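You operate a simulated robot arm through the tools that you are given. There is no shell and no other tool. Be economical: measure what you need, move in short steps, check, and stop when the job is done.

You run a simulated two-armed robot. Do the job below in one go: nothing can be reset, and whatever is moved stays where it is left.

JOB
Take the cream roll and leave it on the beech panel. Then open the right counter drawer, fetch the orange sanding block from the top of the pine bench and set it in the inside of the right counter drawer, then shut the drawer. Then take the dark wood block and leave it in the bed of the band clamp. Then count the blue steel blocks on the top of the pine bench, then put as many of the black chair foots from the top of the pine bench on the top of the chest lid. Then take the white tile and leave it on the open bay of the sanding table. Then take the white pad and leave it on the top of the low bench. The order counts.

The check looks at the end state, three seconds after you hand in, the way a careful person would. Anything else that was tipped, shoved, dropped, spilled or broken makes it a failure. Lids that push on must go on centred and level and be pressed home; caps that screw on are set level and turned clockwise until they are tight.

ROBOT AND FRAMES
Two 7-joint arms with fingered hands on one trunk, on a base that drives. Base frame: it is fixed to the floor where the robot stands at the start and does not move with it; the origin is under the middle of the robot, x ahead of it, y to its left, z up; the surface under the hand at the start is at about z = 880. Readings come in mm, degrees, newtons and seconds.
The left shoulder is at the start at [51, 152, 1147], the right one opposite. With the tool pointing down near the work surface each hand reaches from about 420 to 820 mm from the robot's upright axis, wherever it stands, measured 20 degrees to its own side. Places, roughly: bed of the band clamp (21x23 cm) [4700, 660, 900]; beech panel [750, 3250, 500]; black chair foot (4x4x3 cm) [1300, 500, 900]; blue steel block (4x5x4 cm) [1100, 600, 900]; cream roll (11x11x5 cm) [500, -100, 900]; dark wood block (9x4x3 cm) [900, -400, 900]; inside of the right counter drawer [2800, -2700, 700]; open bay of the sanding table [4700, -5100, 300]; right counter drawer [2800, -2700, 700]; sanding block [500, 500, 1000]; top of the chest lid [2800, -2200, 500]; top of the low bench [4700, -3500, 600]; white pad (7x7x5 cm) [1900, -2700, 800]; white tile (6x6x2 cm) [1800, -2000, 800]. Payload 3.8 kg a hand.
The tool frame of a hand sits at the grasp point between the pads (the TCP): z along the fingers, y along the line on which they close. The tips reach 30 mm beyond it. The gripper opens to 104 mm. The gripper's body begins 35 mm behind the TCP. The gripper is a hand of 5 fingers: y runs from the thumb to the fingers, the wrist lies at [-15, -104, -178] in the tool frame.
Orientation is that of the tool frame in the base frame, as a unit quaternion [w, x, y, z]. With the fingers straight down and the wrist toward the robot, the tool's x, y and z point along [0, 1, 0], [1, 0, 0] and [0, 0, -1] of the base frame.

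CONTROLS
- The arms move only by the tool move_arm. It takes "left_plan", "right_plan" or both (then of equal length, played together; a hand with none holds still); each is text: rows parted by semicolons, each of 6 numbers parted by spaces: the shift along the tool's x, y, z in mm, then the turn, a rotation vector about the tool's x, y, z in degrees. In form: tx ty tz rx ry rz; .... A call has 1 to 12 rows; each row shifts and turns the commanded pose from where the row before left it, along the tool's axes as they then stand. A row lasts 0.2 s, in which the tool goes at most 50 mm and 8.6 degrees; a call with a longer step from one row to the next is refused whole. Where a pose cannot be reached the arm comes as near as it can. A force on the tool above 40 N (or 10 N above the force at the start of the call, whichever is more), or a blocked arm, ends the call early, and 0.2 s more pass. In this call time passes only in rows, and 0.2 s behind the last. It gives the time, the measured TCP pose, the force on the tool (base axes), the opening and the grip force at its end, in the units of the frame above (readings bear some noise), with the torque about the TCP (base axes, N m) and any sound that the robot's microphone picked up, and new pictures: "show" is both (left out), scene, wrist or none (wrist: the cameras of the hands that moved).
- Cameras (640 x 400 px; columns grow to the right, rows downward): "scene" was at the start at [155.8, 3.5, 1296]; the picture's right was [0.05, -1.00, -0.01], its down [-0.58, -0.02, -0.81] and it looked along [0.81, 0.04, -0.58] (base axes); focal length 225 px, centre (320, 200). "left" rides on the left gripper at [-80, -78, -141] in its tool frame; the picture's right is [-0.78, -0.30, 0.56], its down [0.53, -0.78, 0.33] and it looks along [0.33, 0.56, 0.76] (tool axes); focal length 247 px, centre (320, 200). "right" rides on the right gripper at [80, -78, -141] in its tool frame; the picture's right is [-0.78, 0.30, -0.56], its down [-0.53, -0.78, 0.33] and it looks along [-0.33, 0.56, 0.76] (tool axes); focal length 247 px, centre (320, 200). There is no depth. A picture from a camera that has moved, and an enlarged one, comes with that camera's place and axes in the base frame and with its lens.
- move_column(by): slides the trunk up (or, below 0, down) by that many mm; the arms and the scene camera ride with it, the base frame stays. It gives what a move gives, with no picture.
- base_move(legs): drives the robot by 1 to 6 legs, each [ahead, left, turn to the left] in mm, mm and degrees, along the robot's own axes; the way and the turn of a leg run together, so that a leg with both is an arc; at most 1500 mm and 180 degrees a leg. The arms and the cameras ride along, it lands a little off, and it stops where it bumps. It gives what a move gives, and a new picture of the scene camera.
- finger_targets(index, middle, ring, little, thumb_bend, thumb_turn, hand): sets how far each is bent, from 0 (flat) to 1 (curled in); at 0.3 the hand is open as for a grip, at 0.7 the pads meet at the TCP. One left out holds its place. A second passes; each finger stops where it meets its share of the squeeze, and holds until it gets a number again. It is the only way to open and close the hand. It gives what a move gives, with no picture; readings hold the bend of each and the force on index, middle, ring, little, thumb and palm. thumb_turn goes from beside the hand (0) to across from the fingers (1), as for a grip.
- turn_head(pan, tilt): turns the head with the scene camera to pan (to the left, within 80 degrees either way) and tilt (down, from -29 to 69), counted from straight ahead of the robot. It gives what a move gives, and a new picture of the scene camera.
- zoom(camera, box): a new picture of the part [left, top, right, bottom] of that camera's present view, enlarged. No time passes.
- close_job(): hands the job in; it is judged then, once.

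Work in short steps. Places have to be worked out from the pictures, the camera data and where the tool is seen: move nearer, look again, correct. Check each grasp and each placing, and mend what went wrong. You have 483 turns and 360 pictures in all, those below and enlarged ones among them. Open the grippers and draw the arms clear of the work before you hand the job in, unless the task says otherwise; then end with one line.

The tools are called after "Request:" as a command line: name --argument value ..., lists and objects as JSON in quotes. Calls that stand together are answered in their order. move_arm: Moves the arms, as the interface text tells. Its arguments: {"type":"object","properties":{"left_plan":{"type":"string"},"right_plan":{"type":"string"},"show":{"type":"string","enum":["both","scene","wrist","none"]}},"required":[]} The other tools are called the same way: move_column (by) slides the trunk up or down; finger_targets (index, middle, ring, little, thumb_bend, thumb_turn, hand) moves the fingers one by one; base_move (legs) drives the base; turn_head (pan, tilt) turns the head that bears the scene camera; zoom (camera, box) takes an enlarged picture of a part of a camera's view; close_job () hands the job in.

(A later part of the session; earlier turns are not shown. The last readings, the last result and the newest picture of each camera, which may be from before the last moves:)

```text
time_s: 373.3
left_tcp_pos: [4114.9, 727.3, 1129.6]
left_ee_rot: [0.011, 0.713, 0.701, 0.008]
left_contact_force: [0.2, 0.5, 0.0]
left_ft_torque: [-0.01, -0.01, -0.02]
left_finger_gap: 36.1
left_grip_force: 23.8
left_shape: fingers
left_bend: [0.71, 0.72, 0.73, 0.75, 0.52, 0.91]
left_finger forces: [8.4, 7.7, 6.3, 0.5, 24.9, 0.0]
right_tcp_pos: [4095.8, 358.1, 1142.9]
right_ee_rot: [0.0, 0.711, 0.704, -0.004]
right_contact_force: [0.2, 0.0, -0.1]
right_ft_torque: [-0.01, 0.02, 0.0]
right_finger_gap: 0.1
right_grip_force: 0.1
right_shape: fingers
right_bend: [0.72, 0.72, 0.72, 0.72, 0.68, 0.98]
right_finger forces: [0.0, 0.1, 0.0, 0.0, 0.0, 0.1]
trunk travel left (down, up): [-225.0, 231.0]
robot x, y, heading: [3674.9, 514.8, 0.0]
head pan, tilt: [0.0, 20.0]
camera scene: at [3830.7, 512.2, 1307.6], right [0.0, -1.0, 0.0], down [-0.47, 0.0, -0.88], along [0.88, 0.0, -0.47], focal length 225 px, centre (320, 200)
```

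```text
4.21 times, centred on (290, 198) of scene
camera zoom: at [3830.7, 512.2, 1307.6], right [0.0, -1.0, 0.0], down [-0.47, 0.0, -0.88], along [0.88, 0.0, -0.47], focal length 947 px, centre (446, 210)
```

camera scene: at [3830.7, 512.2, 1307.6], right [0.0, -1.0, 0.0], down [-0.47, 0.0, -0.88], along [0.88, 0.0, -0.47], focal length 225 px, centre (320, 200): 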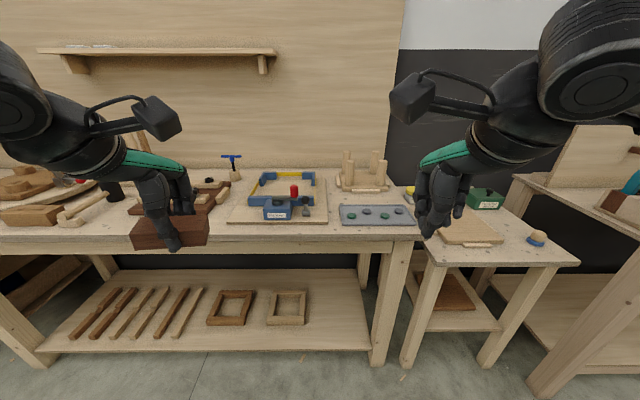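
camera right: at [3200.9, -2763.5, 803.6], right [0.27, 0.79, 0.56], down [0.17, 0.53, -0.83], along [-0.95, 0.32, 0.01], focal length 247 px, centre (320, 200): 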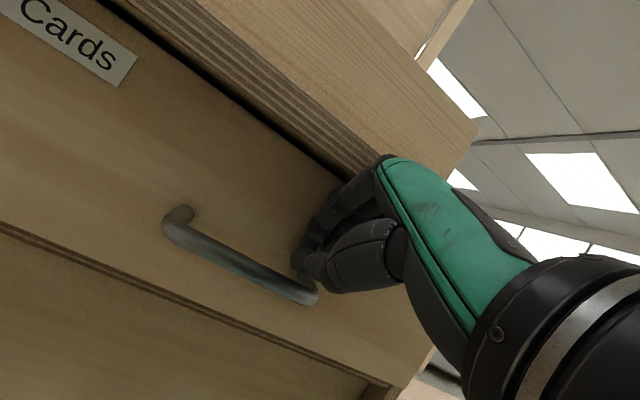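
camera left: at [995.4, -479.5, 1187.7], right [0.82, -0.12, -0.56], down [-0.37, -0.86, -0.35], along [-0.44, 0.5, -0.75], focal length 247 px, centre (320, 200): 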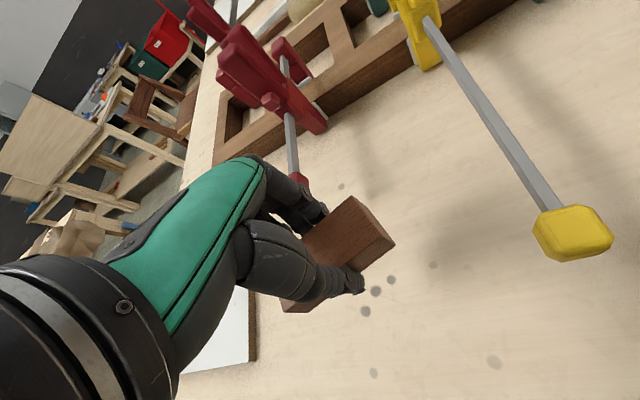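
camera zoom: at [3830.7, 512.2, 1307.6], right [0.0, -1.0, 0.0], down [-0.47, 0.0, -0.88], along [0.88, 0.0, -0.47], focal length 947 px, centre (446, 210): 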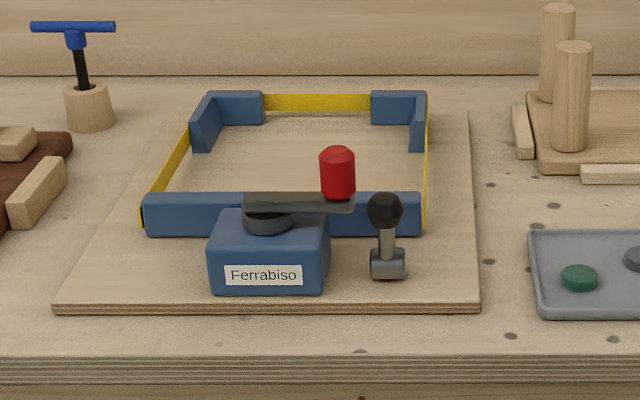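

The bed lies at about x 4590–4800, y 540–755. I drive up to the bench (front edge x ≈ 4400).

Request:
base_move --legs '[[360, 0, 0]]'

Request:
move_arm --left_plan "-10 40 0 0 0 0; -10 40 0 0 0 0; -10 40 0 0 0 0; -15 40 0 0 0 0; -15 40 0 0 0 0" --show "both"

```text
time_s: 375.6
left_tcp_pos: [4474.1, 725.9, 1131.2]
left_ee_rot: [0.01, 0.714, 0.7, 0.008]
left_contact_force: [0.6, 0.1, -0.9]
left_ft_torque: [0.0, 0.01, -0.01]
left_finger_gap: 36.0
left_grip_force: 24.1
left_shape: fingers
left_bend: [0.71, 0.72, 0.73, 0.75, 0.52, 0.91]
left_finger forces: [8.2, 7.8, 6.3, 0.5, 25.0, 0.0]
right_tcp_pos: [4456.9, 354.9, 1144.3]
right_ee_rot: [0.0, 0.711, 0.703, -0.004]
right_contact_force: [0.7, 0.5, 0.4]
right_ft_torque: [-0.01, -0.04, 0.02]
right_finger_gap: 0.2
right_grip_force: 0.1
right_shape: fingers
right_bend: [0.72, 0.72, 0.72, 0.72, 0.68, 0.98]
right_finger forces: [0.1, 0.0, 0.0, 0.0, 0.1, 0.0]
trunk travel left (down, up): [-225.0, 231.0]
robot x, y, heading: [4029.4, 515.8, -0.5]
head pan, tilt: [0.0, 20.0]
camera scene: at [4190.3, 510.2, 1307.7], right [0.0, -1.0, 0.0], down [-0.47, 0.0, -0.88], along [0.88, 0.0, -0.47], focal length 225 px, centre (320, 200)
```

scene: 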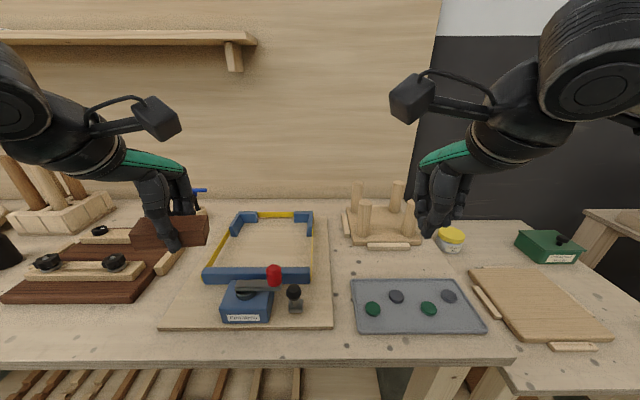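

```text
time_s: 376.8
left_tcp_pos: [4673.2, 660.1, 1134.3]
left_ee_rot: [0.009, 0.714, 0.701, 0.008]
left_contact_force: [-0.2, 0.0, -0.6]
left_ft_torque: [-0.03, 0.02, 0.0]
left_finger_gap: 36.1
left_grip_force: 23.5
left_shape: fingers
left_bend: [0.71, 0.72, 0.73, 0.75, 0.52, 0.91]
left_finger forces: [8.1, 7.8, 6.5, 0.4, 24.6, 0.0]
right_tcp_pos: [4456.3, 354.7, 1144.1]
right_ee_rot: [0.001, 0.711, 0.703, -0.004]
right_contact_force: [-0.9, -0.1, 0.1]
right_ft_torque: [0.01, 0.01, 0.0]
right_finger_gap: 0.2
right_grip_force: 0.0
right_shape: fingers
right_bend: [0.72, 0.72, 0.72, 0.72, 0.68, 0.98]
right_finger forces: [0.1, 0.0, 0.0, 0.0, 0.0, 0.0]
trunk travel left (down, up): [-225.0, 231.0]
robot x, y, heading: [4030.3, 512.0, -0.5]
head pan, tilt: [0.0, 20.0]
camera scene: at [4191.8, 509.0, 1307.4], right [0.0, -1.0, 0.0], down [-0.47, 0.0, -0.88], along [0.88, 0.0, -0.47], focal length 225 px, centre (320, 200)
camera left: at [4591.2, 581.8, 1275.2], right [-0.3, -0.77, -0.56], down [-0.76, 0.55, -0.35], along [0.58, 0.32, -0.75], focal length 247 px, centre (320, 200)
```

scene: 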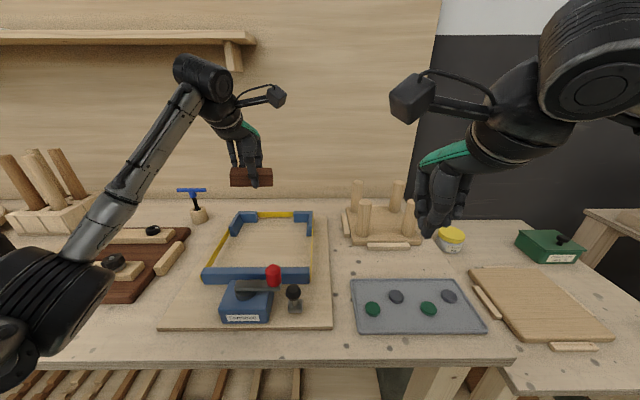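
left: 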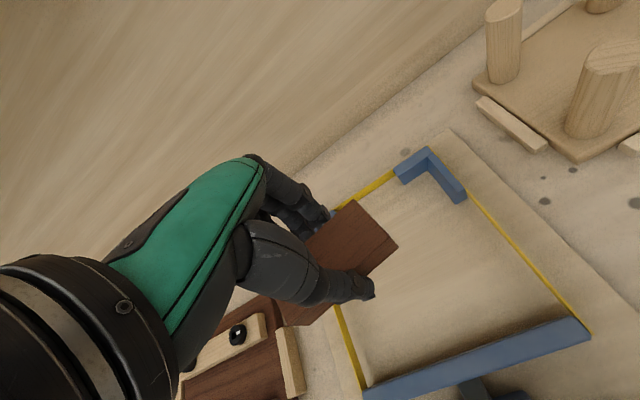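

The bed centre is ≈ [4690, 655]; the block is above it. I lower step by step.

Request:
move_arm --left_plan "0 8 40 0 0 0; 0 8 40 0 0 0; 0 0 40 0 0 0; 0 0 35 0 0 0" --show "both"

```text
time_s: 377.8
left_tcp_pos: [4692.8, 659.9, 981.1]
left_ee_rot: [0.01, 0.714, 0.7, 0.007]
left_contact_force: [0.3, -0.2, -0.7]
left_ft_torque: [-0.02, -0.03, 0.02]
left_finger_gap: 36.0
left_grip_force: 23.1
left_shape: fingers
left_bend: [0.71, 0.72, 0.73, 0.75, 0.52, 0.91]
left_finger forces: [8.1, 7.8, 6.6, 0.4, 24.4, 0.0]
right_tcp_pos: [4456.5, 354.9, 1143.8]
right_ee_rot: [0.001, 0.711, 0.703, -0.004]
right_contact_force: [0.6, -1.4, -0.4]
right_ft_torque: [0.01, 0.01, 0.0]
right_finger_gap: 0.0
right_grip_force: 0.0
right_shape: fingers
right_bend: [0.72, 0.72, 0.72, 0.72, 0.68, 0.98]
right_finger forces: [0.0, 0.0, 0.0, 0.0, 0.0, 0.0]
trunk travel left (down, up): [-225.0, 231.0]
robot x, y, heading: [4031.0, 508.2, -0.4]
head pan, tilt: [0.0, 20.0]
camera scene: at [4191.3, 510.3, 1307.5], right [0.0, -1.0, 0.0], down [-0.47, 0.0, -0.88], along [0.88, 0.0, -0.47], focal length 225 px, centre (320, 200)
camera left: at [4610.6, 582.0, 1121.8], right [-0.3, -0.77, -0.56], down [-0.76, 0.55, -0.35], along [0.58, 0.32, -0.75], focal length 247 px, centre (320, 200)
```

scene: 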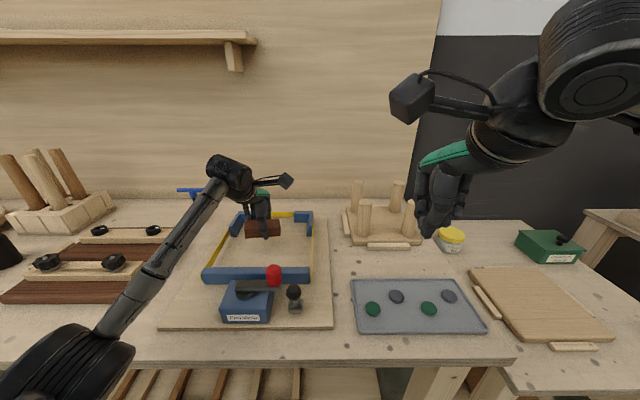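
left: 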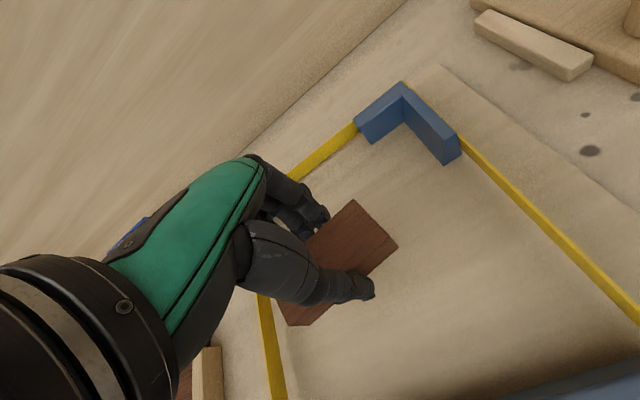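

Inside the frame now. I lower the rest gently.

Request:
move_arm --left_plan "0 0 18 0 0 0; 0 0 14 0 0 0; 0 0 8 0 0 0; 0 0 6 0 0 0; 0 0 6 0 0 0" --show "wrist"

```text
time_s: 379.0
left_tcp_pos: [4692.4, 661.2, 928.7]
left_ee_rot: [0.011, 0.713, 0.701, 0.008]
left_contact_force: [-0.4, 1.0, 2.1]
left_ft_torque: [-0.14, 0.04, -0.03]
left_finger_gap: 35.8
left_grip_force: 24.2
left_shape: fingers
left_bend: [0.71, 0.72, 0.73, 0.75, 0.53, 0.92]
left_finger forces: [9.1, 7.3, 6.2, 0.4, 24.2, 0.1]
right_tcp_pos: [4454.9, 357.1, 1144.5]
right_ee_rot: [0.001, 0.711, 0.703, -0.004]
right_contact_force: [-0.7, 0.4, -0.4]
right_ft_torque: [0.0, 0.02, 0.0]
right_finger_gap: 0.0
right_grip_force: 0.2
right_shape: fingers
right_bend: [0.72, 0.72, 0.72, 0.72, 0.68, 0.98]
right_finger forces: [0.1, 0.0, 0.0, 0.0, 0.1, 0.0]
trunk travel left (down, up): [-225.0, 231.0]
robot x, y, heading: [4029.5, 511.4, -0.2]
head pan, tilt: [0.0, 20.0]
camera left: at [4611.2, 582.7, 1071.0], right [-0.29, -0.77, -0.56], down [-0.76, 0.55, -0.35], along [0.58, 0.32, -0.75], focal length 247 px, centre (320, 200)
```

left: 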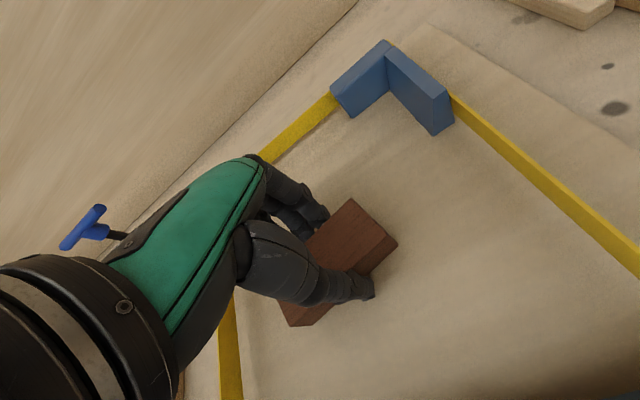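

Just touching. One small step more, then open and rise.

Request:
move_arm --left_plan "0 0 3 0 0 0" --show "none"

Request:
finger_targets --hand "left" --index 0.45 --middle 0.45 --ring 0.45 --little 0.45 --thumb_bend 0.38

Request:
move_arm --left_plan "0 0 -20 0 0 0; 0 0 -35 0 0 0; 0 0 -40 0 0 0; 0 0 -45 0 0 0; 0 0 -45 0 0 0; 0 -40 -20 0 0 0; 0 -45 0 0 0 0; 0 -45 0 0 0 0; 0 -45 0 0 0 0" --show "scene"

```text
time_s: 379.4
left_tcp_pos: [4694.4, 661.2, 928.1]
left_ee_rot: [0.011, 0.713, 0.701, 0.008]
left_contact_force: [-0.3, 0.6, 6.0]
left_ft_torque: [-0.18, 0.12, -0.08]
left_finger_gap: 35.6
left_grip_force: 22.7
left_shape: fingers
left_bend: [0.71, 0.72, 0.73, 0.75, 0.53, 0.92]
left_finger forces: [9.6, 6.9, 6.0, 0.4, 22.7, 0.1]
right_tcp_pos: [4455.1, 356.0, 1144.8]
right_ee_rot: [0.001, 0.712, 0.702, -0.003]
right_contact_force: [0.1, 0.4, -0.9]
right_ft_torque: [0.03, -0.02, -0.01]
right_finger_gap: 0.0
right_grip_force: 0.1
right_shape: fingers
right_bend: [0.72, 0.72, 0.72, 0.72, 0.68, 0.98]
right_finger forces: [0.1, 0.0, 0.0, 0.1, 0.1, 0.0]
trunk travel left (down, up): [-225.0, 231.0]
robot x, y, heading: [4035.0, 509.6, -0.4]
head pan, tilt: [0.0, 20.0]
```

```text
time_s: 380.4
left_tcp_pos: [4693.3, 661.2, 927.0]
left_ee_rot: [0.01, 0.714, 0.7, 0.009]
left_contact_force: [-0.7, -0.5, 4.6]
left_ft_torque: [0.01, -0.13, 0.0]
left_finger_gap: 73.4
left_grip_force: 2.5
left_shape: fingers
left_bend: [0.45, 0.46, 0.45, 0.45, 0.38, 0.97]
left_finger forces: [0.0, 4.7, 0.0, 0.0, 0.0, 0.1]
right_tcp_pos: [4454.9, 356.6, 1144.5]
right_ee_rot: [0.0, 0.711, 0.703, -0.003]
right_contact_force: [0.5, 0.4, -0.3]
right_ft_torque: [0.0, -0.02, -0.03]
right_finger_gap: 0.1
right_grip_force: 0.1
right_shape: fingers
right_bend: [0.72, 0.72, 0.72, 0.72, 0.68, 0.98]
right_finger forces: [0.1, 0.1, 0.1, 0.0, 0.0, 0.0]
trunk travel left (down, up): [-225.0, 231.0]
robot x, y, heading: [4033.3, 512.1, -0.1]
head pan, tilt: [0.0, 20.0]
```

```text
time_s: 382.4
left_tcp_pos: [4513.0, 664.1, 1125.7]
left_ee_rot: [0.009, 0.714, 0.7, 0.008]
left_contact_force: [-0.5, 0.2, 0.0]
left_ft_torque: [-0.01, 0.01, 0.02]
left_finger_gap: 73.7
left_grip_force: 0.1
left_shape: fingers
left_bend: [0.45, 0.45, 0.45, 0.45, 0.38, 0.97]
left_finger forces: [0.0, 0.1, 0.0, 0.1, 0.1, 0.0]
right_tcp_pos: [4454.1, 355.7, 1144.3]
right_ee_rot: [0.0, 0.711, 0.703, -0.003]
right_contact_force: [0.9, 0.4, -0.3]
right_ft_torque: [-0.01, 0.0, 0.01]
right_finger_gap: 0.0
right_grip_force: 0.0
right_shape: fingers
right_bend: [0.72, 0.72, 0.72, 0.72, 0.68, 0.98]
right_finger forces: [0.0, 0.0, 0.0, 0.0, 0.0, 0.0]
trunk travel left (down, up): [-225.0, 231.0]
robot x, y, heading: [4036.2, 512.5, -0.3]
head pan, tilt: [0.0, 20.0]
camera scene: at [4189.2, 510.2, 1307.8], right [-0.01, -1.0, 0.0], down [-0.47, 0.0, -0.88], along [0.88, 0.0, -0.47], focal length 225 px, centre (320, 200)
```

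scene: 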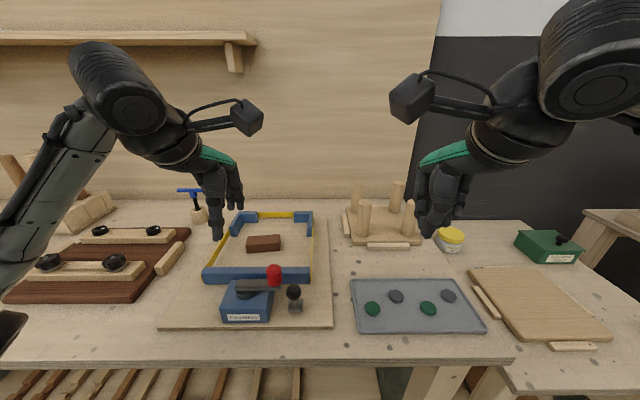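

The dark block lies in the bed. Now back to the far side of the pine bench to count the blue steel blocks.

Request:
base_move --legs '[[-900, 0, 0], [-900, 0, 0], [0, 0, 180]]'

Request:
turn_head --pan 0 --tilt 30

```text
time_s: 398.8
left_tcp_pos: [1747.4, 366.7, 1125.3]
left_ee_rot: [-0.007, -0.703, 0.711, 0.009]
left_contact_force: [0.3, 0.1, 0.0]
left_ft_torque: [0.01, 0.01, 0.01]
left_finger_gap: 73.7
left_grip_force: 0.1
left_shape: fingers
left_bend: [0.45, 0.45, 0.45, 0.45, 0.38, 0.97]
left_finger forces: [0.0, 0.1, 0.1, 0.0, 0.0, 0.0]
right_tcp_pos: [1805.1, 676.6, 1143.4]
right_ee_rot: [0.004, -0.706, 0.709, -0.001]
right_contact_force: [0.5, 0.2, 0.8]
right_ft_torque: [-0.02, -0.01, -0.02]
right_finger_gap: 0.0
right_grip_force: 0.1
right_shape: fingers
right_bend: [0.72, 0.72, 0.72, 0.72, 0.68, 0.98]
right_finger forces: [0.1, 0.0, 0.1, 0.0, 0.0, 0.0]
trunk travel left (down, up): [-225.0, 231.0]
robot x, y, heading: [2230.9, 521.8, -179.5]
head pan, tilt: [0.0, 20.0]
camera scene: at [2074.2, 522.3, 1307.6], right [0.0, 1.0, 0.0], down [0.47, 0.0, -0.88], along [-0.88, 0.0, -0.47], focal length 225 px, centre (320, 200)
```

scene: 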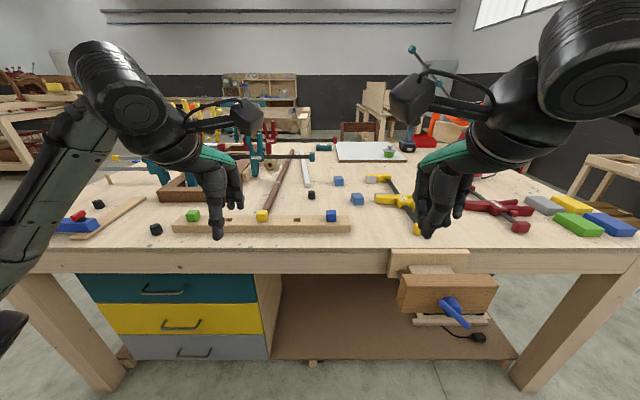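

```text
time_s: 399.6
left_tcp_pos: [1748.4, 367.4, 1126.0]
left_ee_rot: [-0.008, -0.704, 0.71, 0.01]
left_contact_force: [0.3, -0.4, 0.4]
left_ft_torque: [0.04, -0.02, -0.01]
left_finger_gap: 73.9
left_grip_force: 0.0
left_shape: fingers
left_bend: [0.45, 0.45, 0.45, 0.45, 0.38, 0.97]
left_finger forces: [0.0, 0.0, 0.0, 0.0, 0.1, 0.0]
right_tcp_pos: [1805.5, 677.6, 1144.5]
right_ee_rot: [0.004, -0.706, 0.708, 0.0]
right_contact_force: [-1.1, 0.1, -0.8]
right_ft_torque: [-0.04, 0.01, -0.01]
right_finger_gap: 0.2
right_grip_force: 0.0
right_shape: fingers
right_bend: [0.72, 0.72, 0.72, 0.72, 0.68, 0.98]
right_finger forces: [0.1, 0.0, 0.1, 0.1, 0.1, 0.0]
trunk travel left (down, up): [-225.0, 231.0]
robot x, y, heading: [2229.8, 525.0, -179.6]
head pan, tilt: [0.0, 30.0]
camera scene: at [2079.1, 522.3, 1292.1], right [0.0, 1.0, 0.0], down [0.62, 0.0, -0.79], along [-0.79, 0.0, -0.62], focal length 225 px, centre (320, 200)
```

scene: 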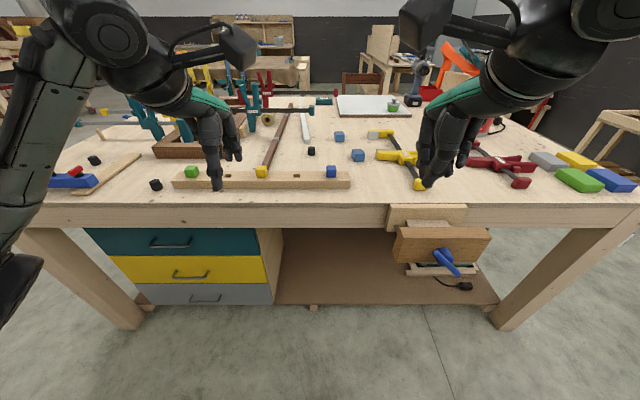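

I zoom in on the blocks from here.

Request:
zoom --camera "scene" --box '[260, 90, 440, 200]'

Request:
zoom --camera "scene" --box '[40, 90, 260, 220]'

Request:
zoom --camera "scene" --box '[420, 90, 640, 220]'

```text
3.56 times, centred on (350, 145) of scene
camera zoom: at [2079.1, 522.3, 1292.1], right [0.0, 1.0, 0.0], down [0.62, 0.0, -0.79], along [-0.79, 0.0, -0.62], focal length 800 px, centre (213, 396)
```

zoom: 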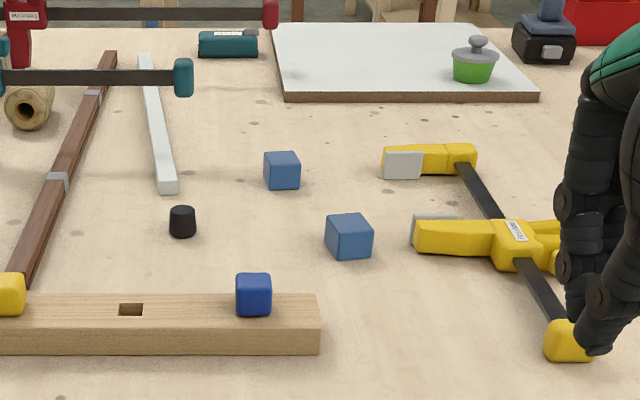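

```text
2.91 times, centred on (150, 155) of scene
camera zoom: at [2079.1, 522.3, 1292.1], right [0.0, 1.0, 0.0], down [0.62, 0.0, -0.79], along [-0.79, 0.0, -0.62], focal length 654 px, centre (814, 331)
```

zoom: 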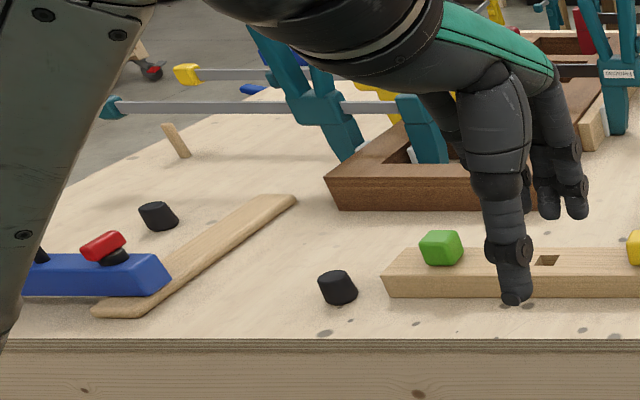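

```text
2.91 times, centred on (530, 155) of scene
camera zoom: at [2079.1, 522.3, 1292.1], right [0.0, 1.0, 0.0], down [0.62, 0.0, -0.79], along [-0.79, 0.0, -0.62], focal length 654 px, centre (-291, 331)
```

zoom: 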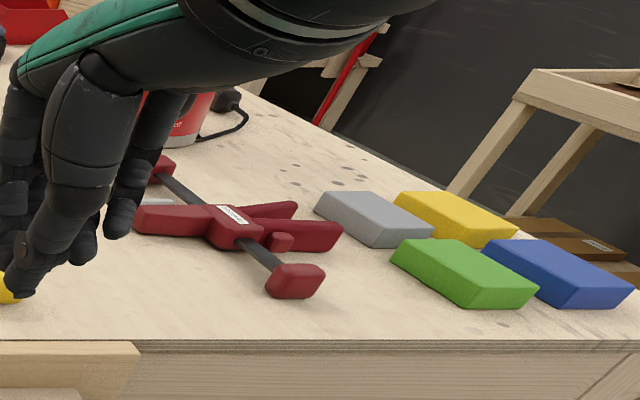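

I see two steel-blue cubes; the dark-blue one on the rail is a bench dog among green/yellow ones. Before trusting the count I move the arms wide and look over the whole top.

Request:
move_arm --left_plan "40 0 -20 0 0 0; 45 0 -20 0 0 0; 45 0 -20 0 0 0; 45 0 -20 0 0 0; 45 -20 0 0 0 0" --right_plan "-40 0 -20 0 0 0; -45 0 -20 0 0 0; -45 0 -20 0 0 0; -45 0 -20 0 0 0; -45 -20 0 0 0 0" --show "none"

Request:
move_column --by 200

Request:
turn_head --pan 0 --tilt 35

Request:
turn_head --pan -25 --tilt 30

```text
time_s: 400.8
left_tcp_pos: [1771.6, 145.6, 1208.2]
left_ee_rot: [-0.009, -0.703, 0.711, 0.01]
left_contact_force: [0.9, 0.1, -0.2]
left_ft_torque: [-0.01, 0.01, -0.02]
left_finger_gap: 73.8
left_grip_force: 0.0
left_shape: fingers
left_bend: [0.45, 0.45, 0.45, 0.45, 0.38, 0.97]
left_finger forces: [0.1, 0.0, 0.0, 0.0, 0.0, 0.0]
right_tcp_pos: [1828.3, 895.6, 1227.4]
right_ee_rot: [0.002, -0.706, 0.708, 0.002]
right_contact_force: [1.2, -0.8, -0.4]
right_ft_torque: [0.01, 0.02, -0.02]
right_finger_gap: 0.0
right_grip_force: 0.0
right_shape: fingers
right_bend: [0.72, 0.72, 0.72, 0.72, 0.68, 0.98]
right_finger forces: [0.0, 0.1, 0.0, 0.0, 0.0, 0.1]
trunk travel left (down, up): [-225.0, 231.0]
robot x, y, heading: [2231.6, 526.2, -179.8]
head pan, tilt: [0.0, 30.0]
```

```text
time_s: 402.9
left_tcp_pos: [1768.0, 146.3, 1404.5]
left_ee_rot: [-0.009, -0.703, 0.711, 0.01]
left_contact_force: [-0.1, 0.3, 0.2]
left_ft_torque: [-0.03, 0.03, -0.05]
left_finger_gap: 73.9
left_grip_force: 0.1
left_shape: fingers
left_bend: [0.45, 0.45, 0.45, 0.45, 0.38, 0.97]
left_finger forces: [0.1, 0.1, 0.1, 0.0, 0.0, 0.0]
right_tcp_pos: [1825.2, 896.2, 1424.9]
right_ee_rot: [0.004, -0.706, 0.709, 0.0]
right_contact_force: [0.2, -0.3, -0.2]
right_ft_torque: [0.0, -0.01, 0.03]
right_finger_gap: 0.2
right_grip_force: 0.0
right_shape: fingers
right_bend: [0.72, 0.72, 0.72, 0.72, 0.68, 0.98]
right_finger forces: [0.0, 0.1, 0.0, 0.0, 0.1, 0.0]
trunk travel left (down, up): [-425.0, 31.0]
robot x, y, heading: [2229.2, 520.7, -179.9]
head pan, tilt: [0.0, 30.0]
```

```text
time_s: 403.6
left_tcp_pos: [1766.9, 146.2, 1405.2]
left_ee_rot: [-0.008, -0.703, 0.711, 0.01]
left_contact_force: [0.6, -0.6, 0.2]
left_ft_torque: [0.0, 0.01, 0.0]
left_finger_gap: 73.8
left_grip_force: 0.1
left_shape: fingers
left_bend: [0.45, 0.45, 0.45, 0.45, 0.38, 0.97]
left_finger forces: [0.0, 0.0, 0.1, 0.0, 0.0, 0.0]
right_tcp_pos: [1825.7, 895.4, 1425.4]
right_ee_rot: [0.003, -0.706, 0.708, 0.0]
right_contact_force: [0.6, 0.2, -0.8]
right_ft_torque: [0.02, -0.02, 0.01]
right_finger_gap: 0.0
right_grip_force: 0.1
right_shape: fingers
right_bend: [0.72, 0.72, 0.72, 0.72, 0.68, 0.98]
right_finger forces: [0.0, 0.0, 0.1, 0.0, 0.0, 0.1]
trunk travel left (down, up): [-425.0, 31.0]
robot x, y, heading: [2232.5, 521.8, -179.9]
head pan, tilt: [0.0, 35.0]
camera scene: at [2142.1, 522.5, 1505.6], right [0.0, 1.0, 0.0], down [0.58, 0.0, -0.82], along [-0.82, 0.0, -0.58], focal length 225 px, centre (320, 200)
```

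scene: 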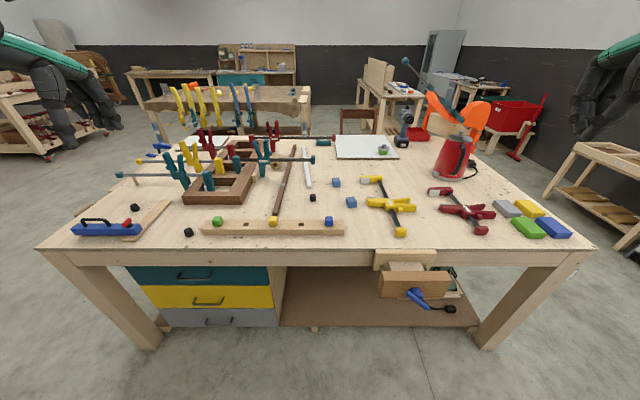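

```text
time_s: 404.5
left_tcp_pos: [1768.2, 146.5, 1405.4]
left_ee_rot: [-0.008, -0.704, 0.71, 0.011]
left_contact_force: [-0.1, 0.4, -0.7]
left_ft_torque: [-0.02, 0.0, -0.02]
left_finger_gap: 73.7
left_grip_force: 0.1
left_shape: fingers
left_bend: [0.45, 0.45, 0.45, 0.45, 0.38, 0.97]
left_finger forces: [0.0, 0.1, 0.0, 0.0, 0.0, 0.0]
right_tcp_pos: [1825.5, 896.0, 1425.8]
right_ee_rot: [0.003, -0.706, 0.708, 0.0]
right_contact_force: [1.0, -0.2, 0.2]
right_ft_torque: [0.02, 0.03, 0.04]
right_finger_gap: 0.4
right_grip_force: 0.0
right_shape: fingers
right_bend: [0.72, 0.72, 0.72, 0.72, 0.68, 0.98]
right_finger forces: [0.0, 0.1, 0.0, 0.0, 0.0, 0.0]
trunk travel left (down, up): [-425.0, 31.0]
robot x, y, heading: [2229.2, 525.6, -179.7]
head pan, tilt: [-25.0, 30.0]
camera scene: at [2148.1, 560.7, 1513.3], right [0.42, 0.91, 0.0], down [0.46, -0.21, -0.86], along [-0.78, 0.36, -0.5], focal length 225 px, centre (320, 200)
```

scene: 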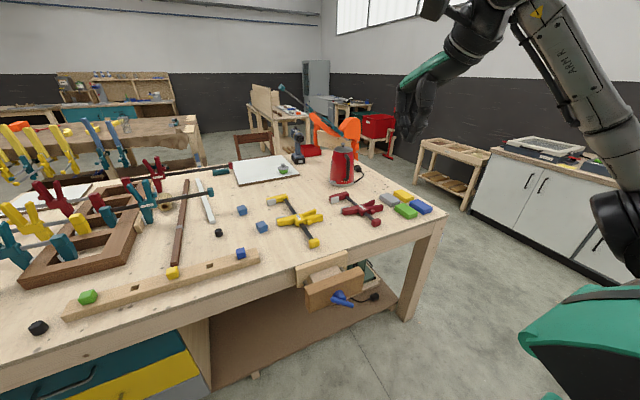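

Request:
turn_head --pan 8 --tilt 38

Request:
zoom --camera "scene" --box '[60, 100, 380, 260]'

Request:
zoom --camera "scene" --box '[340, 100, 640, 260]'

```text
time_s: 405.5
left_tcp_pos: [1768.3, 147.0, 1404.0]
left_ee_rot: [-0.007, -0.704, 0.711, 0.009]
left_contact_force: [0.4, -0.4, 0.1]
left_ft_torque: [0.03, -0.03, -0.03]
left_finger_gap: 73.8
left_grip_force: 0.0
left_shape: fingers
left_bend: [0.45, 0.45, 0.45, 0.45, 0.38, 0.97]
left_finger forces: [0.1, 0.0, 0.0, 0.0, 0.0, 0.0]
right_tcp_pos: [1825.0, 895.6, 1425.7]
right_ee_rot: [0.004, -0.706, 0.709, 0.0]
right_contact_force: [-1.0, 0.6, 0.4]
right_ft_torque: [0.02, -0.02, -0.02]
right_finger_gap: 0.0
right_grip_force: 0.1
right_shape: fingers
right_bend: [0.72, 0.72, 0.72, 0.72, 0.68, 0.98]
right_finger forces: [0.0, 0.0, 0.0, 0.0, 0.1, 0.0]
trunk travel left (down, up): [-425.0, 31.0]
robot x, y, heading: [2227.3, 526.3, -179.9]
head pan, tilt: [8.0, 38.0]
camera scene: at [2144.8, 510.5, 1501.0], right [-0.14, 0.99, 0.0], down [0.61, 0.09, -0.79], along [-0.78, -0.11, -0.62], focal length 225 px, centre (320, 200)
```

scene: 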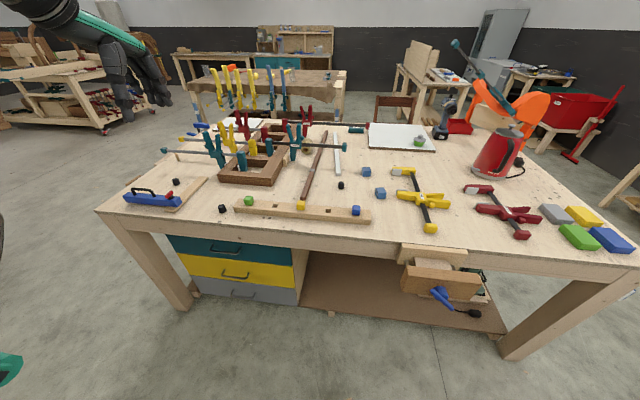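

```text
2.00 times, centred on (220, 180) of scene
camera zoom: at [2144.8, 510.5, 1501.0], right [-0.14, 0.99, 0.0], down [0.61, 0.09, -0.79], along [-0.78, -0.11, -0.62], focal length 450 px, centre (520, 240)
```

zoom: 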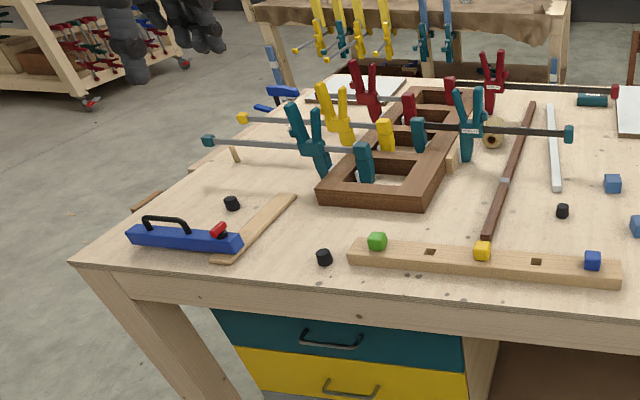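

```text
2.13 times, centred on (490, 180) of scene
camera zoom: at [2144.8, 510.5, 1501.0], right [-0.14, 0.99, 0.0], down [0.61, 0.09, -0.79], along [-0.78, -0.11, -0.62], focal length 480 px, centre (-43, 243)
```

zoom: 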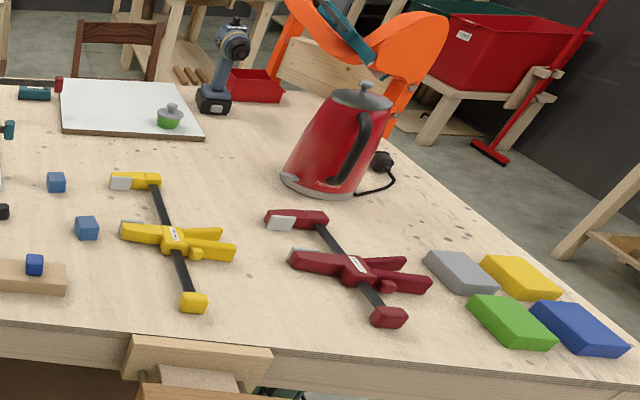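

Count is two. I'll carry two feet, one in each hand. I move to the bench at y ≈ 300 and lower the trunk back.

Request:
base_move --legs '[[0, 225, 0], [270, 0, 0]]'

Request:
move_column --by -200

Request:
finger_targets --hand "right" --index 0.42 --middle 0.42 --ring 0.42 --little 0.42 --thumb_bend 0.42

Request:
turn_head --pan 0 --tilt 35

```text
time_s: 408.7
left_tcp_pos: [1499.1, -78.6, 1407.1]
left_ee_rot: [-0.009, -0.704, 0.71, 0.01]
left_contact_force: [0.4, 0.4, 0.7]
left_ft_torque: [0.01, 0.03, -0.01]
left_finger_gap: 73.7
left_grip_force: 0.0
left_shape: fingers
left_bend: [0.45, 0.45, 0.45, 0.45, 0.38, 0.97]
left_finger forces: [0.1, 0.1, 0.0, 0.0, 0.0, 0.0]
right_tcp_pos: [1555.7, 671.7, 1426.0]
right_ee_rot: [0.002, -0.706, 0.708, 0.001]
right_contact_force: [-0.1, -0.5, 0.0]
right_ft_torque: [0.01, 0.02, -0.02]
right_finger_gap: 0.0
right_grip_force: 0.0
right_shape: fingers
right_bend: [0.72, 0.72, 0.72, 0.72, 0.68, 0.98]
right_finger forces: [0.0, 0.0, 0.0, 0.0, 0.1, 0.1]
trunk travel left (down, up): [-425.0, 31.0]
robot x, y, heading: [1958.8, 302.6, -179.6]
head pan, tilt: [8.0, 38.0]
camera scene: at [1876.3, 286.2, 1501.2], right [-0.14, 0.99, 0.0], down [0.61, 0.09, -0.79], along [-0.78, -0.11, -0.62], focal length 225 px, centre (320, 200)
```

scene: 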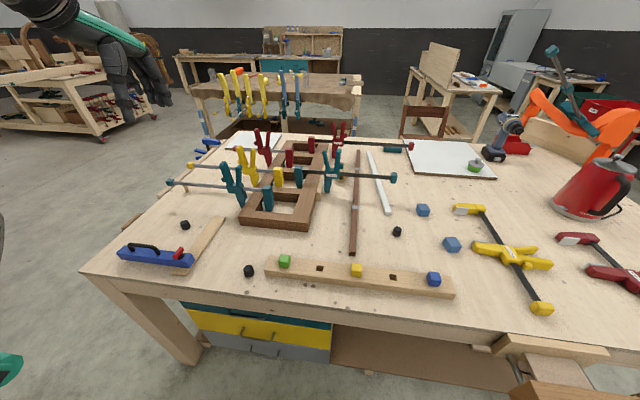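

```text
time_s: 410.9
left_tcp_pos: [1496.6, -77.1, 1204.6]
left_ee_rot: [-0.009, -0.704, 0.71, 0.01]
left_contact_force: [-0.1, 0.7, 0.1]
left_ft_torque: [-0.02, 0.01, 0.01]
left_finger_gap: 73.5
left_grip_force: 0.0
left_shape: fingers
left_bend: [0.45, 0.45, 0.45, 0.45, 0.38, 0.97]
left_finger forces: [0.1, 0.0, 0.0, 0.1, 0.1, 0.0]
right_tcp_pos: [1554.1, 671.7, 1225.2]
right_ee_rot: [0.003, -0.707, 0.708, 0.001]
right_contact_force: [-0.4, 0.7, -0.5]
right_ft_torque: [0.0, 0.02, 0.01]
right_finger_gap: 0.0
right_grip_force: 0.1
right_shape: fingers
right_bend: [0.72, 0.72, 0.72, 0.72, 0.68, 0.98]
right_finger forces: [0.0, 0.0, 0.0, 0.0, 0.0, 0.1]
trunk travel left (down, up): [-225.0, 231.0]
robot x, y, heading: [1961.9, 296.6, -179.5]
head pan, tilt: [8.0, 38.0]
```

```text
time_s: 411.9
left_tcp_pos: [1497.3, -78.7, 1204.9]
left_ee_rot: [-0.008, -0.704, 0.71, 0.01]
left_contact_force: [0.7, 1.0, 0.0]
left_ft_torque: [-0.02, 0.0, -0.01]
left_finger_gap: 73.7
left_grip_force: 0.1
left_shape: fingers
left_bend: [0.45, 0.45, 0.45, 0.45, 0.38, 0.97]
left_finger forces: [0.0, 0.0, 0.0, 0.0, 0.0, 0.1]
right_tcp_pos: [1553.7, 671.5, 1225.5]
right_ee_rot: [0.004, -0.706, 0.708, 0.0]
right_contact_force: [0.1, -0.7, -1.3]
right_ft_torque: [0.02, -0.06, 0.01]
right_finger_gap: 72.1
right_grip_force: 0.0
right_shape: fingers
right_bend: [0.42, 0.42, 0.42, 0.42, 0.42, 0.98]
right_finger forces: [0.0, 0.0, 0.0, 0.0, 0.1, 0.0]
trunk travel left (down, up): [-225.0, 231.0]
robot x, y, heading: [1960.0, 297.8, -179.8]
head pan, tilt: [8.0, 38.0]
```

```text
time_s: 412.5
left_tcp_pos: [1496.3, -77.9, 1205.7]
left_ee_rot: [-0.008, -0.704, 0.71, 0.01]
left_contact_force: [0.3, 0.5, 0.3]
left_ft_torque: [-0.01, -0.01, 0.0]
left_finger_gap: 73.9
left_grip_force: 0.1
left_shape: fingers
left_bend: [0.45, 0.45, 0.45, 0.45, 0.38, 0.97]
left_finger forces: [0.0, 0.0, 0.0, 0.1, 0.0, 0.0]
right_tcp_pos: [1552.9, 671.5, 1226.1]
right_ee_rot: [0.003, -0.707, 0.708, 0.001]
right_contact_force: [-0.3, 0.0, -0.5]
right_ft_torque: [-0.01, -0.02, -0.01]
right_finger_gap: 72.1
right_grip_force: 0.1
right_shape: fingers
right_bend: [0.42, 0.42, 0.42, 0.42, 0.42, 0.98]
right_finger forces: [0.0, 0.0, 0.0, 0.1, 0.0, 0.0]
trunk travel left (down, up): [-225.0, 231.0]
robot x, y, heading: [1958.9, 297.5, -179.7]
head pan, tilt: [0.0, 35.0]
camera scene: at [1810.9, 298.1, 1284.7], right [-0.01, 1.0, 0.0], down [0.68, 0.0, -0.73], along [-0.73, 0.0, -0.68], focal length 225 px, centre (320, 200)
```

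scene: 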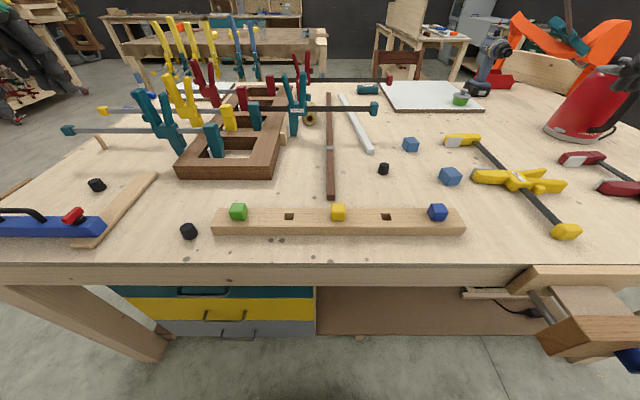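

Foot C is near [1258, 488]. I bring the right hand above it.

Request:
move_arm --right_plan "23 36 20 0 0 0; 23 36 20 0 0 0; 23 36 24 0 0 0; 23 36 24 0 0 0; 23 36 24 0 0 0; 23 36 24 0 0 0; 23 36 24 0 0 0; 20 35 24 0 0 0" --show "wrist"

```text
time_s: 414.3
left_tcp_pos: [1496.2, -78.3, 1204.1]
left_ee_rot: [-0.007, -0.704, 0.71, 0.01]
left_contact_force: [0.2, -0.5, -0.2]
left_ft_torque: [0.04, 0.0, -0.01]
left_finger_gap: 73.6
left_grip_force: 0.0
left_shape: fingers
left_bend: [0.45, 0.45, 0.45, 0.45, 0.38, 0.97]
left_finger forces: [0.0, 0.0, 0.0, 0.1, 0.0, 0.0]
right_tcp_pos: [1265.9, 490.2, 1039.4]
right_ee_rot: [0.004, -0.706, 0.709, 0.001]
right_contact_force: [0.3, -0.2, -0.6]
right_ft_torque: [-0.01, -0.01, -0.04]
right_finger_gap: 72.8
right_grip_force: 0.0
right_shape: fingers
right_bend: [0.42, 0.42, 0.42, 0.42, 0.42, 0.98]
right_finger forces: [0.1, 0.0, 0.1, 0.0, 0.0, 0.1]
trunk travel left (down, up): [-225.0, 231.0]
robot x, y, heading: [1957.4, 298.1, -179.9]
head pan, tilt: [0.0, 35.0]
camera right: at [1342.3, 409.9, 1179.9], right [-0.3, 0.77, 0.56], down [0.78, 0.54, -0.32], along [-0.55, 0.34, -0.76], focal length 247 px, centre (320, 200)
```

right: 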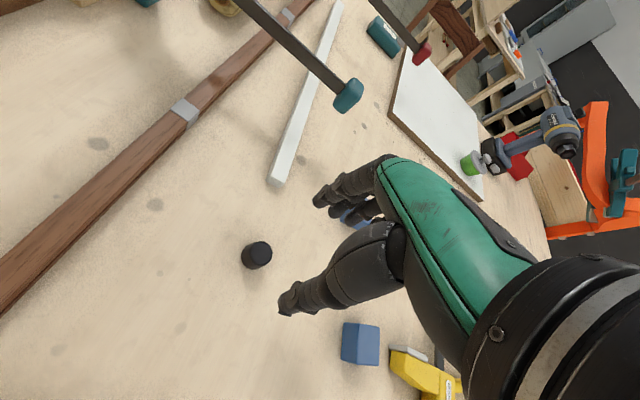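

Foot at [1256, 487]. Lower and grasp.

Request:
move_arm --right_plan "2 9 30 0 0 0; 0 0 30 0 0 0; 0 0 30 0 0 0; 0 0 22 0 0 0; 0 0 13 0 0 0" --show "wrist"

Request:
finger_targets --hand "right" --index 0.72 --middle 0.72 --ring 0.72 --little 0.72 --thumb_bend 0.7

Request:
move_arm --right_plan "0 0 -20 0 0 0; 0 0 -30 0 0 0; 0 0 -40 0 0 0; 0 0 -40 0 0 0" --show "wrist"

```text
time_s: 415.5
left_tcp_pos: [1496.0, -79.6, 1206.4]
left_ee_rot: [-0.007, -0.704, 0.71, 0.01]
left_contact_force: [-0.4, 1.1, -0.4]
left_ft_torque: [0.01, 0.02, -0.03]
left_finger_gap: 73.7
left_grip_force: 0.1
left_shape: fingers
left_bend: [0.45, 0.45, 0.45, 0.45, 0.38, 0.97]
left_finger forces: [0.0, 0.0, 0.0, 0.1, 0.0, 0.0]
right_tcp_pos: [1258.1, 488.9, 914.3]
right_ee_rot: [0.003, -0.707, 0.707, 0.0]
right_contact_force: [-0.3, -0.3, 0.7]
right_ft_torque: [0.0, 0.0, -0.03]
right_finger_gap: 72.8
right_grip_force: 0.7
right_shape: fingers
right_bend: [0.42, 0.42, 0.42, 0.42, 0.42, 0.98]
right_finger forces: [0.1, 0.4, 0.1, 0.1, 0.0, 0.0]
trunk travel left (down, up): [-225.0, 231.0]
robot x, y, heading: [1955.6, 300.6, -179.7]
head pan, tilt: [0.0, 35.0]
camera right: at [1335.6, 410.4, 1054.9], right [-0.3, 0.77, 0.56], down [0.78, 0.54, -0.33], along [-0.55, 0.34, -0.76], focal length 247 px, centre (320, 200)
```

right: 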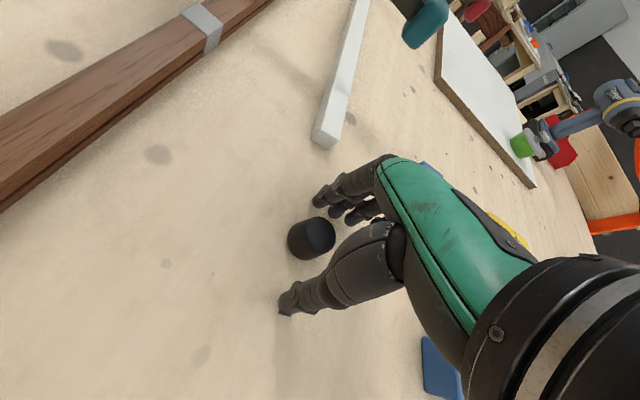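

```text
time_s: 416.5
left_tcp_pos: [1496.3, -77.9, 1204.4]
left_ee_rot: [-0.008, -0.704, 0.71, 0.009]
left_contact_force: [0.0, -1.1, 1.0]
left_ft_torque: [-0.01, 0.01, 0.03]
left_finger_gap: 73.6
left_grip_force: 0.0
left_shape: fingers
left_bend: [0.45, 0.45, 0.45, 0.45, 0.38, 0.97]
left_finger forces: [0.1, 0.1, 0.0, 0.0, 0.1, 0.0]
right_tcp_pos: [1258.8, 491.2, 914.3]
right_ee_rot: [0.003, -0.706, 0.708, 0.001]
right_contact_force: [-0.6, 0.6, 0.7]
right_ft_torque: [0.0, 0.03, 0.01]
right_finger_gap: 25.4
right_grip_force: 11.5
right_shape: fingers
right_bend: [0.6, 0.71, 0.72, 0.72, 0.61, 0.96]
right_finger forces: [9.2, 2.5, 0.0, 0.1, 10.9, 0.1]
trunk travel left (down, up): [-225.0, 231.0]
robot x, y, heading: [1958.5, 300.7, -179.8]
head pan, tilt: [0.0, 35.0]
```

```text
time_s: 417.5
left_tcp_pos: [1497.3, -79.3, 1204.1]
left_ee_rot: [-0.008, -0.704, 0.71, 0.011]
left_contact_force: [-1.1, 0.2, 0.5]
left_ft_torque: [-0.03, 0.0, -0.01]
left_finger_gap: 73.9
left_grip_force: 0.1
left_shape: fingers
left_bend: [0.45, 0.45, 0.45, 0.45, 0.38, 0.97]
left_finger forces: [0.1, 0.1, 0.0, 0.0, 0.2, 0.0]
right_tcp_pos: [1256.6, 490.1, 1045.2]
right_ee_rot: [-0.004, 0.707, -0.707, -0.001]
right_contact_force: [0.0, -0.6, 0.1]
right_ft_torque: [-0.03, 0.0, 0.0]
right_finger_gap: 25.5
right_grip_force: 10.8
right_shape: fingers
right_bend: [0.61, 0.71, 0.72, 0.72, 0.6, 0.96]
right_finger forces: [8.3, 2.5, 0.0, 0.0, 10.9, 0.0]
trunk travel left (down, up): [-225.0, 231.0]
robot x, y, heading: [1959.9, 297.6, -179.6]
head pan, tilt: [0.0, 35.0]
camera right: at [1334.2, 409.7, 1185.4], right [-0.3, 0.77, 0.56], down [0.78, 0.54, -0.33], along [-0.55, 0.34, -0.76], focal length 247 px, centre (320, 200)
```

right: 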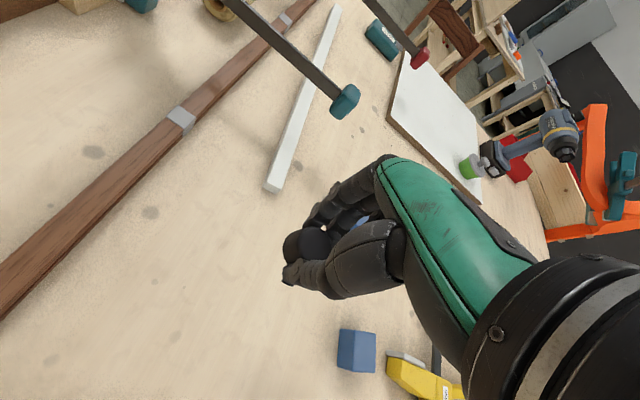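

Foot held between thumb and index. I tighten, lift and retract it, then go for foot A with the left hand.

Request:
finger_targets --hand "right" --index 0.8 --middle 0.85 --ring 0.85 --thumb_bend 0.78

Request:
move_arm --right_plan "0 -20 -40 0 0 0; 0 -30 -35 0 0 0; 0 -30 -35 0 0 0; 0 -45 0 0 0 0; 0 -45 0 0 0 0; -10 -45 0 0 0 0; -10 -40 0 0 0 0" --left_plan "-8 -10 20 0 0 0; -8 -10 20 0 0 0; -10 0 30 0 0 0; -10 0 30 0 0 0; -10 0 30 0 0 0; -10 0 30 0 0 0; -10 0 15 0 0 0" --show "wrist"

```text
time_s: 418.5
left_tcp_pos: [1495.8, -78.7, 1203.9]
left_ee_rot: [-0.008, -0.704, 0.71, 0.009]
left_contact_force: [0.5, 0.4, 0.4]
left_ft_torque: [0.0, 0.05, 0.03]
left_finger_gap: 73.7
left_grip_force: 0.0
left_shape: fingers
left_bend: [0.45, 0.45, 0.45, 0.45, 0.38, 0.97]
left_finger forces: [0.1, 0.0, 0.0, 0.0, 0.0, 0.0]
right_tcp_pos: [1256.4, 490.7, 1045.0]
right_ee_rot: [0.003, -0.707, 0.708, 0.001]
right_contact_force: [0.0, -0.3, -0.8]
right_ft_torque: [0.0, -0.01, 0.04]
right_finger_gap: 25.1
right_grip_force: 16.8
right_shape: fingers
right_bend: [0.71, 0.73, 0.85, 0.72, 0.58, 0.94]
right_finger forces: [9.3, 8.0, 0.0, 0.1, 16.7, 0.0]
trunk travel left (down, up): [-225.0, 231.0]
robot x, y, heading: [1960.1, 298.4, -179.7]
head pan, tilt: [0.0, 35.0]
```

```text
time_s: 420.1
left_tcp_pos: [1514.1, -10.8, 1029.4]
left_ee_rot: [-0.008, -0.704, 0.71, 0.01]
left_contact_force: [0.5, 0.3, 0.6]
left_ft_torque: [0.02, -0.02, -0.01]
left_finger_gap: 73.6
left_grip_force: 0.0
left_shape: fingers
left_bend: [0.45, 0.45, 0.45, 0.45, 0.38, 0.97]
left_finger forces: [0.0, 0.0, 0.1, 0.1, 0.0, 0.0]
right_tcp_pos: [1512.4, 508.4, 1155.3]
right_ee_rot: [0.004, -0.706, 0.708, 0.001]
right_contact_force: [0.2, -0.5, -0.5]
right_ft_torque: [-0.02, 0.0, 0.0]
right_finger_gap: 25.2
right_grip_force: 16.8
right_shape: fingers
right_bend: [0.72, 0.73, 0.85, 0.72, 0.58, 0.94]
right_finger forces: [9.2, 8.0, 0.0, 0.0, 16.5, 0.1]
trunk travel left (down, up): [-225.0, 231.0]
robot x, y, heading: [1959.4, 300.0, -179.5]
head pan, tilt: [0.0, 35.0]
camera right: at [1590.4, 428.7, 1295.9], right [-0.3, 0.77, 0.56], down [0.78, 0.53, -0.33], along [-0.55, 0.34, -0.76], focal length 247 px, centre (320, 200)
camera left: at [1596.5, 67.9, 1170.3], right [0.29, 0.77, -0.56], down [0.76, -0.54, -0.35], along [-0.58, -0.33, -0.75], focal length 247 px, centre (320, 200)
```

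right: 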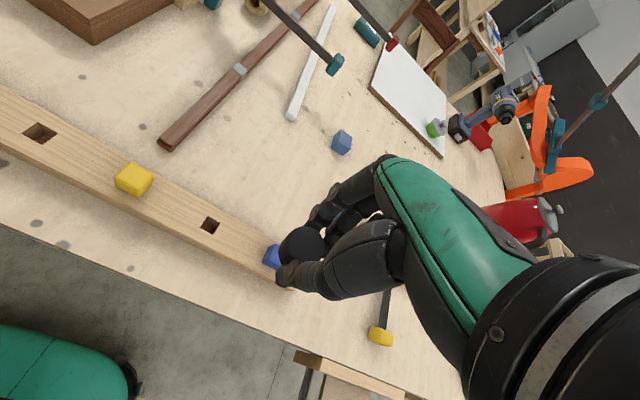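
left: 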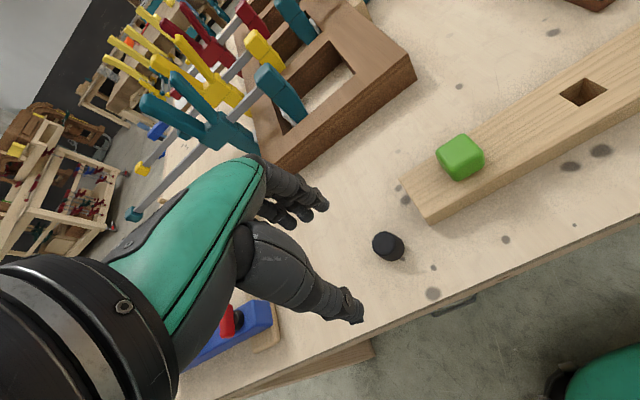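

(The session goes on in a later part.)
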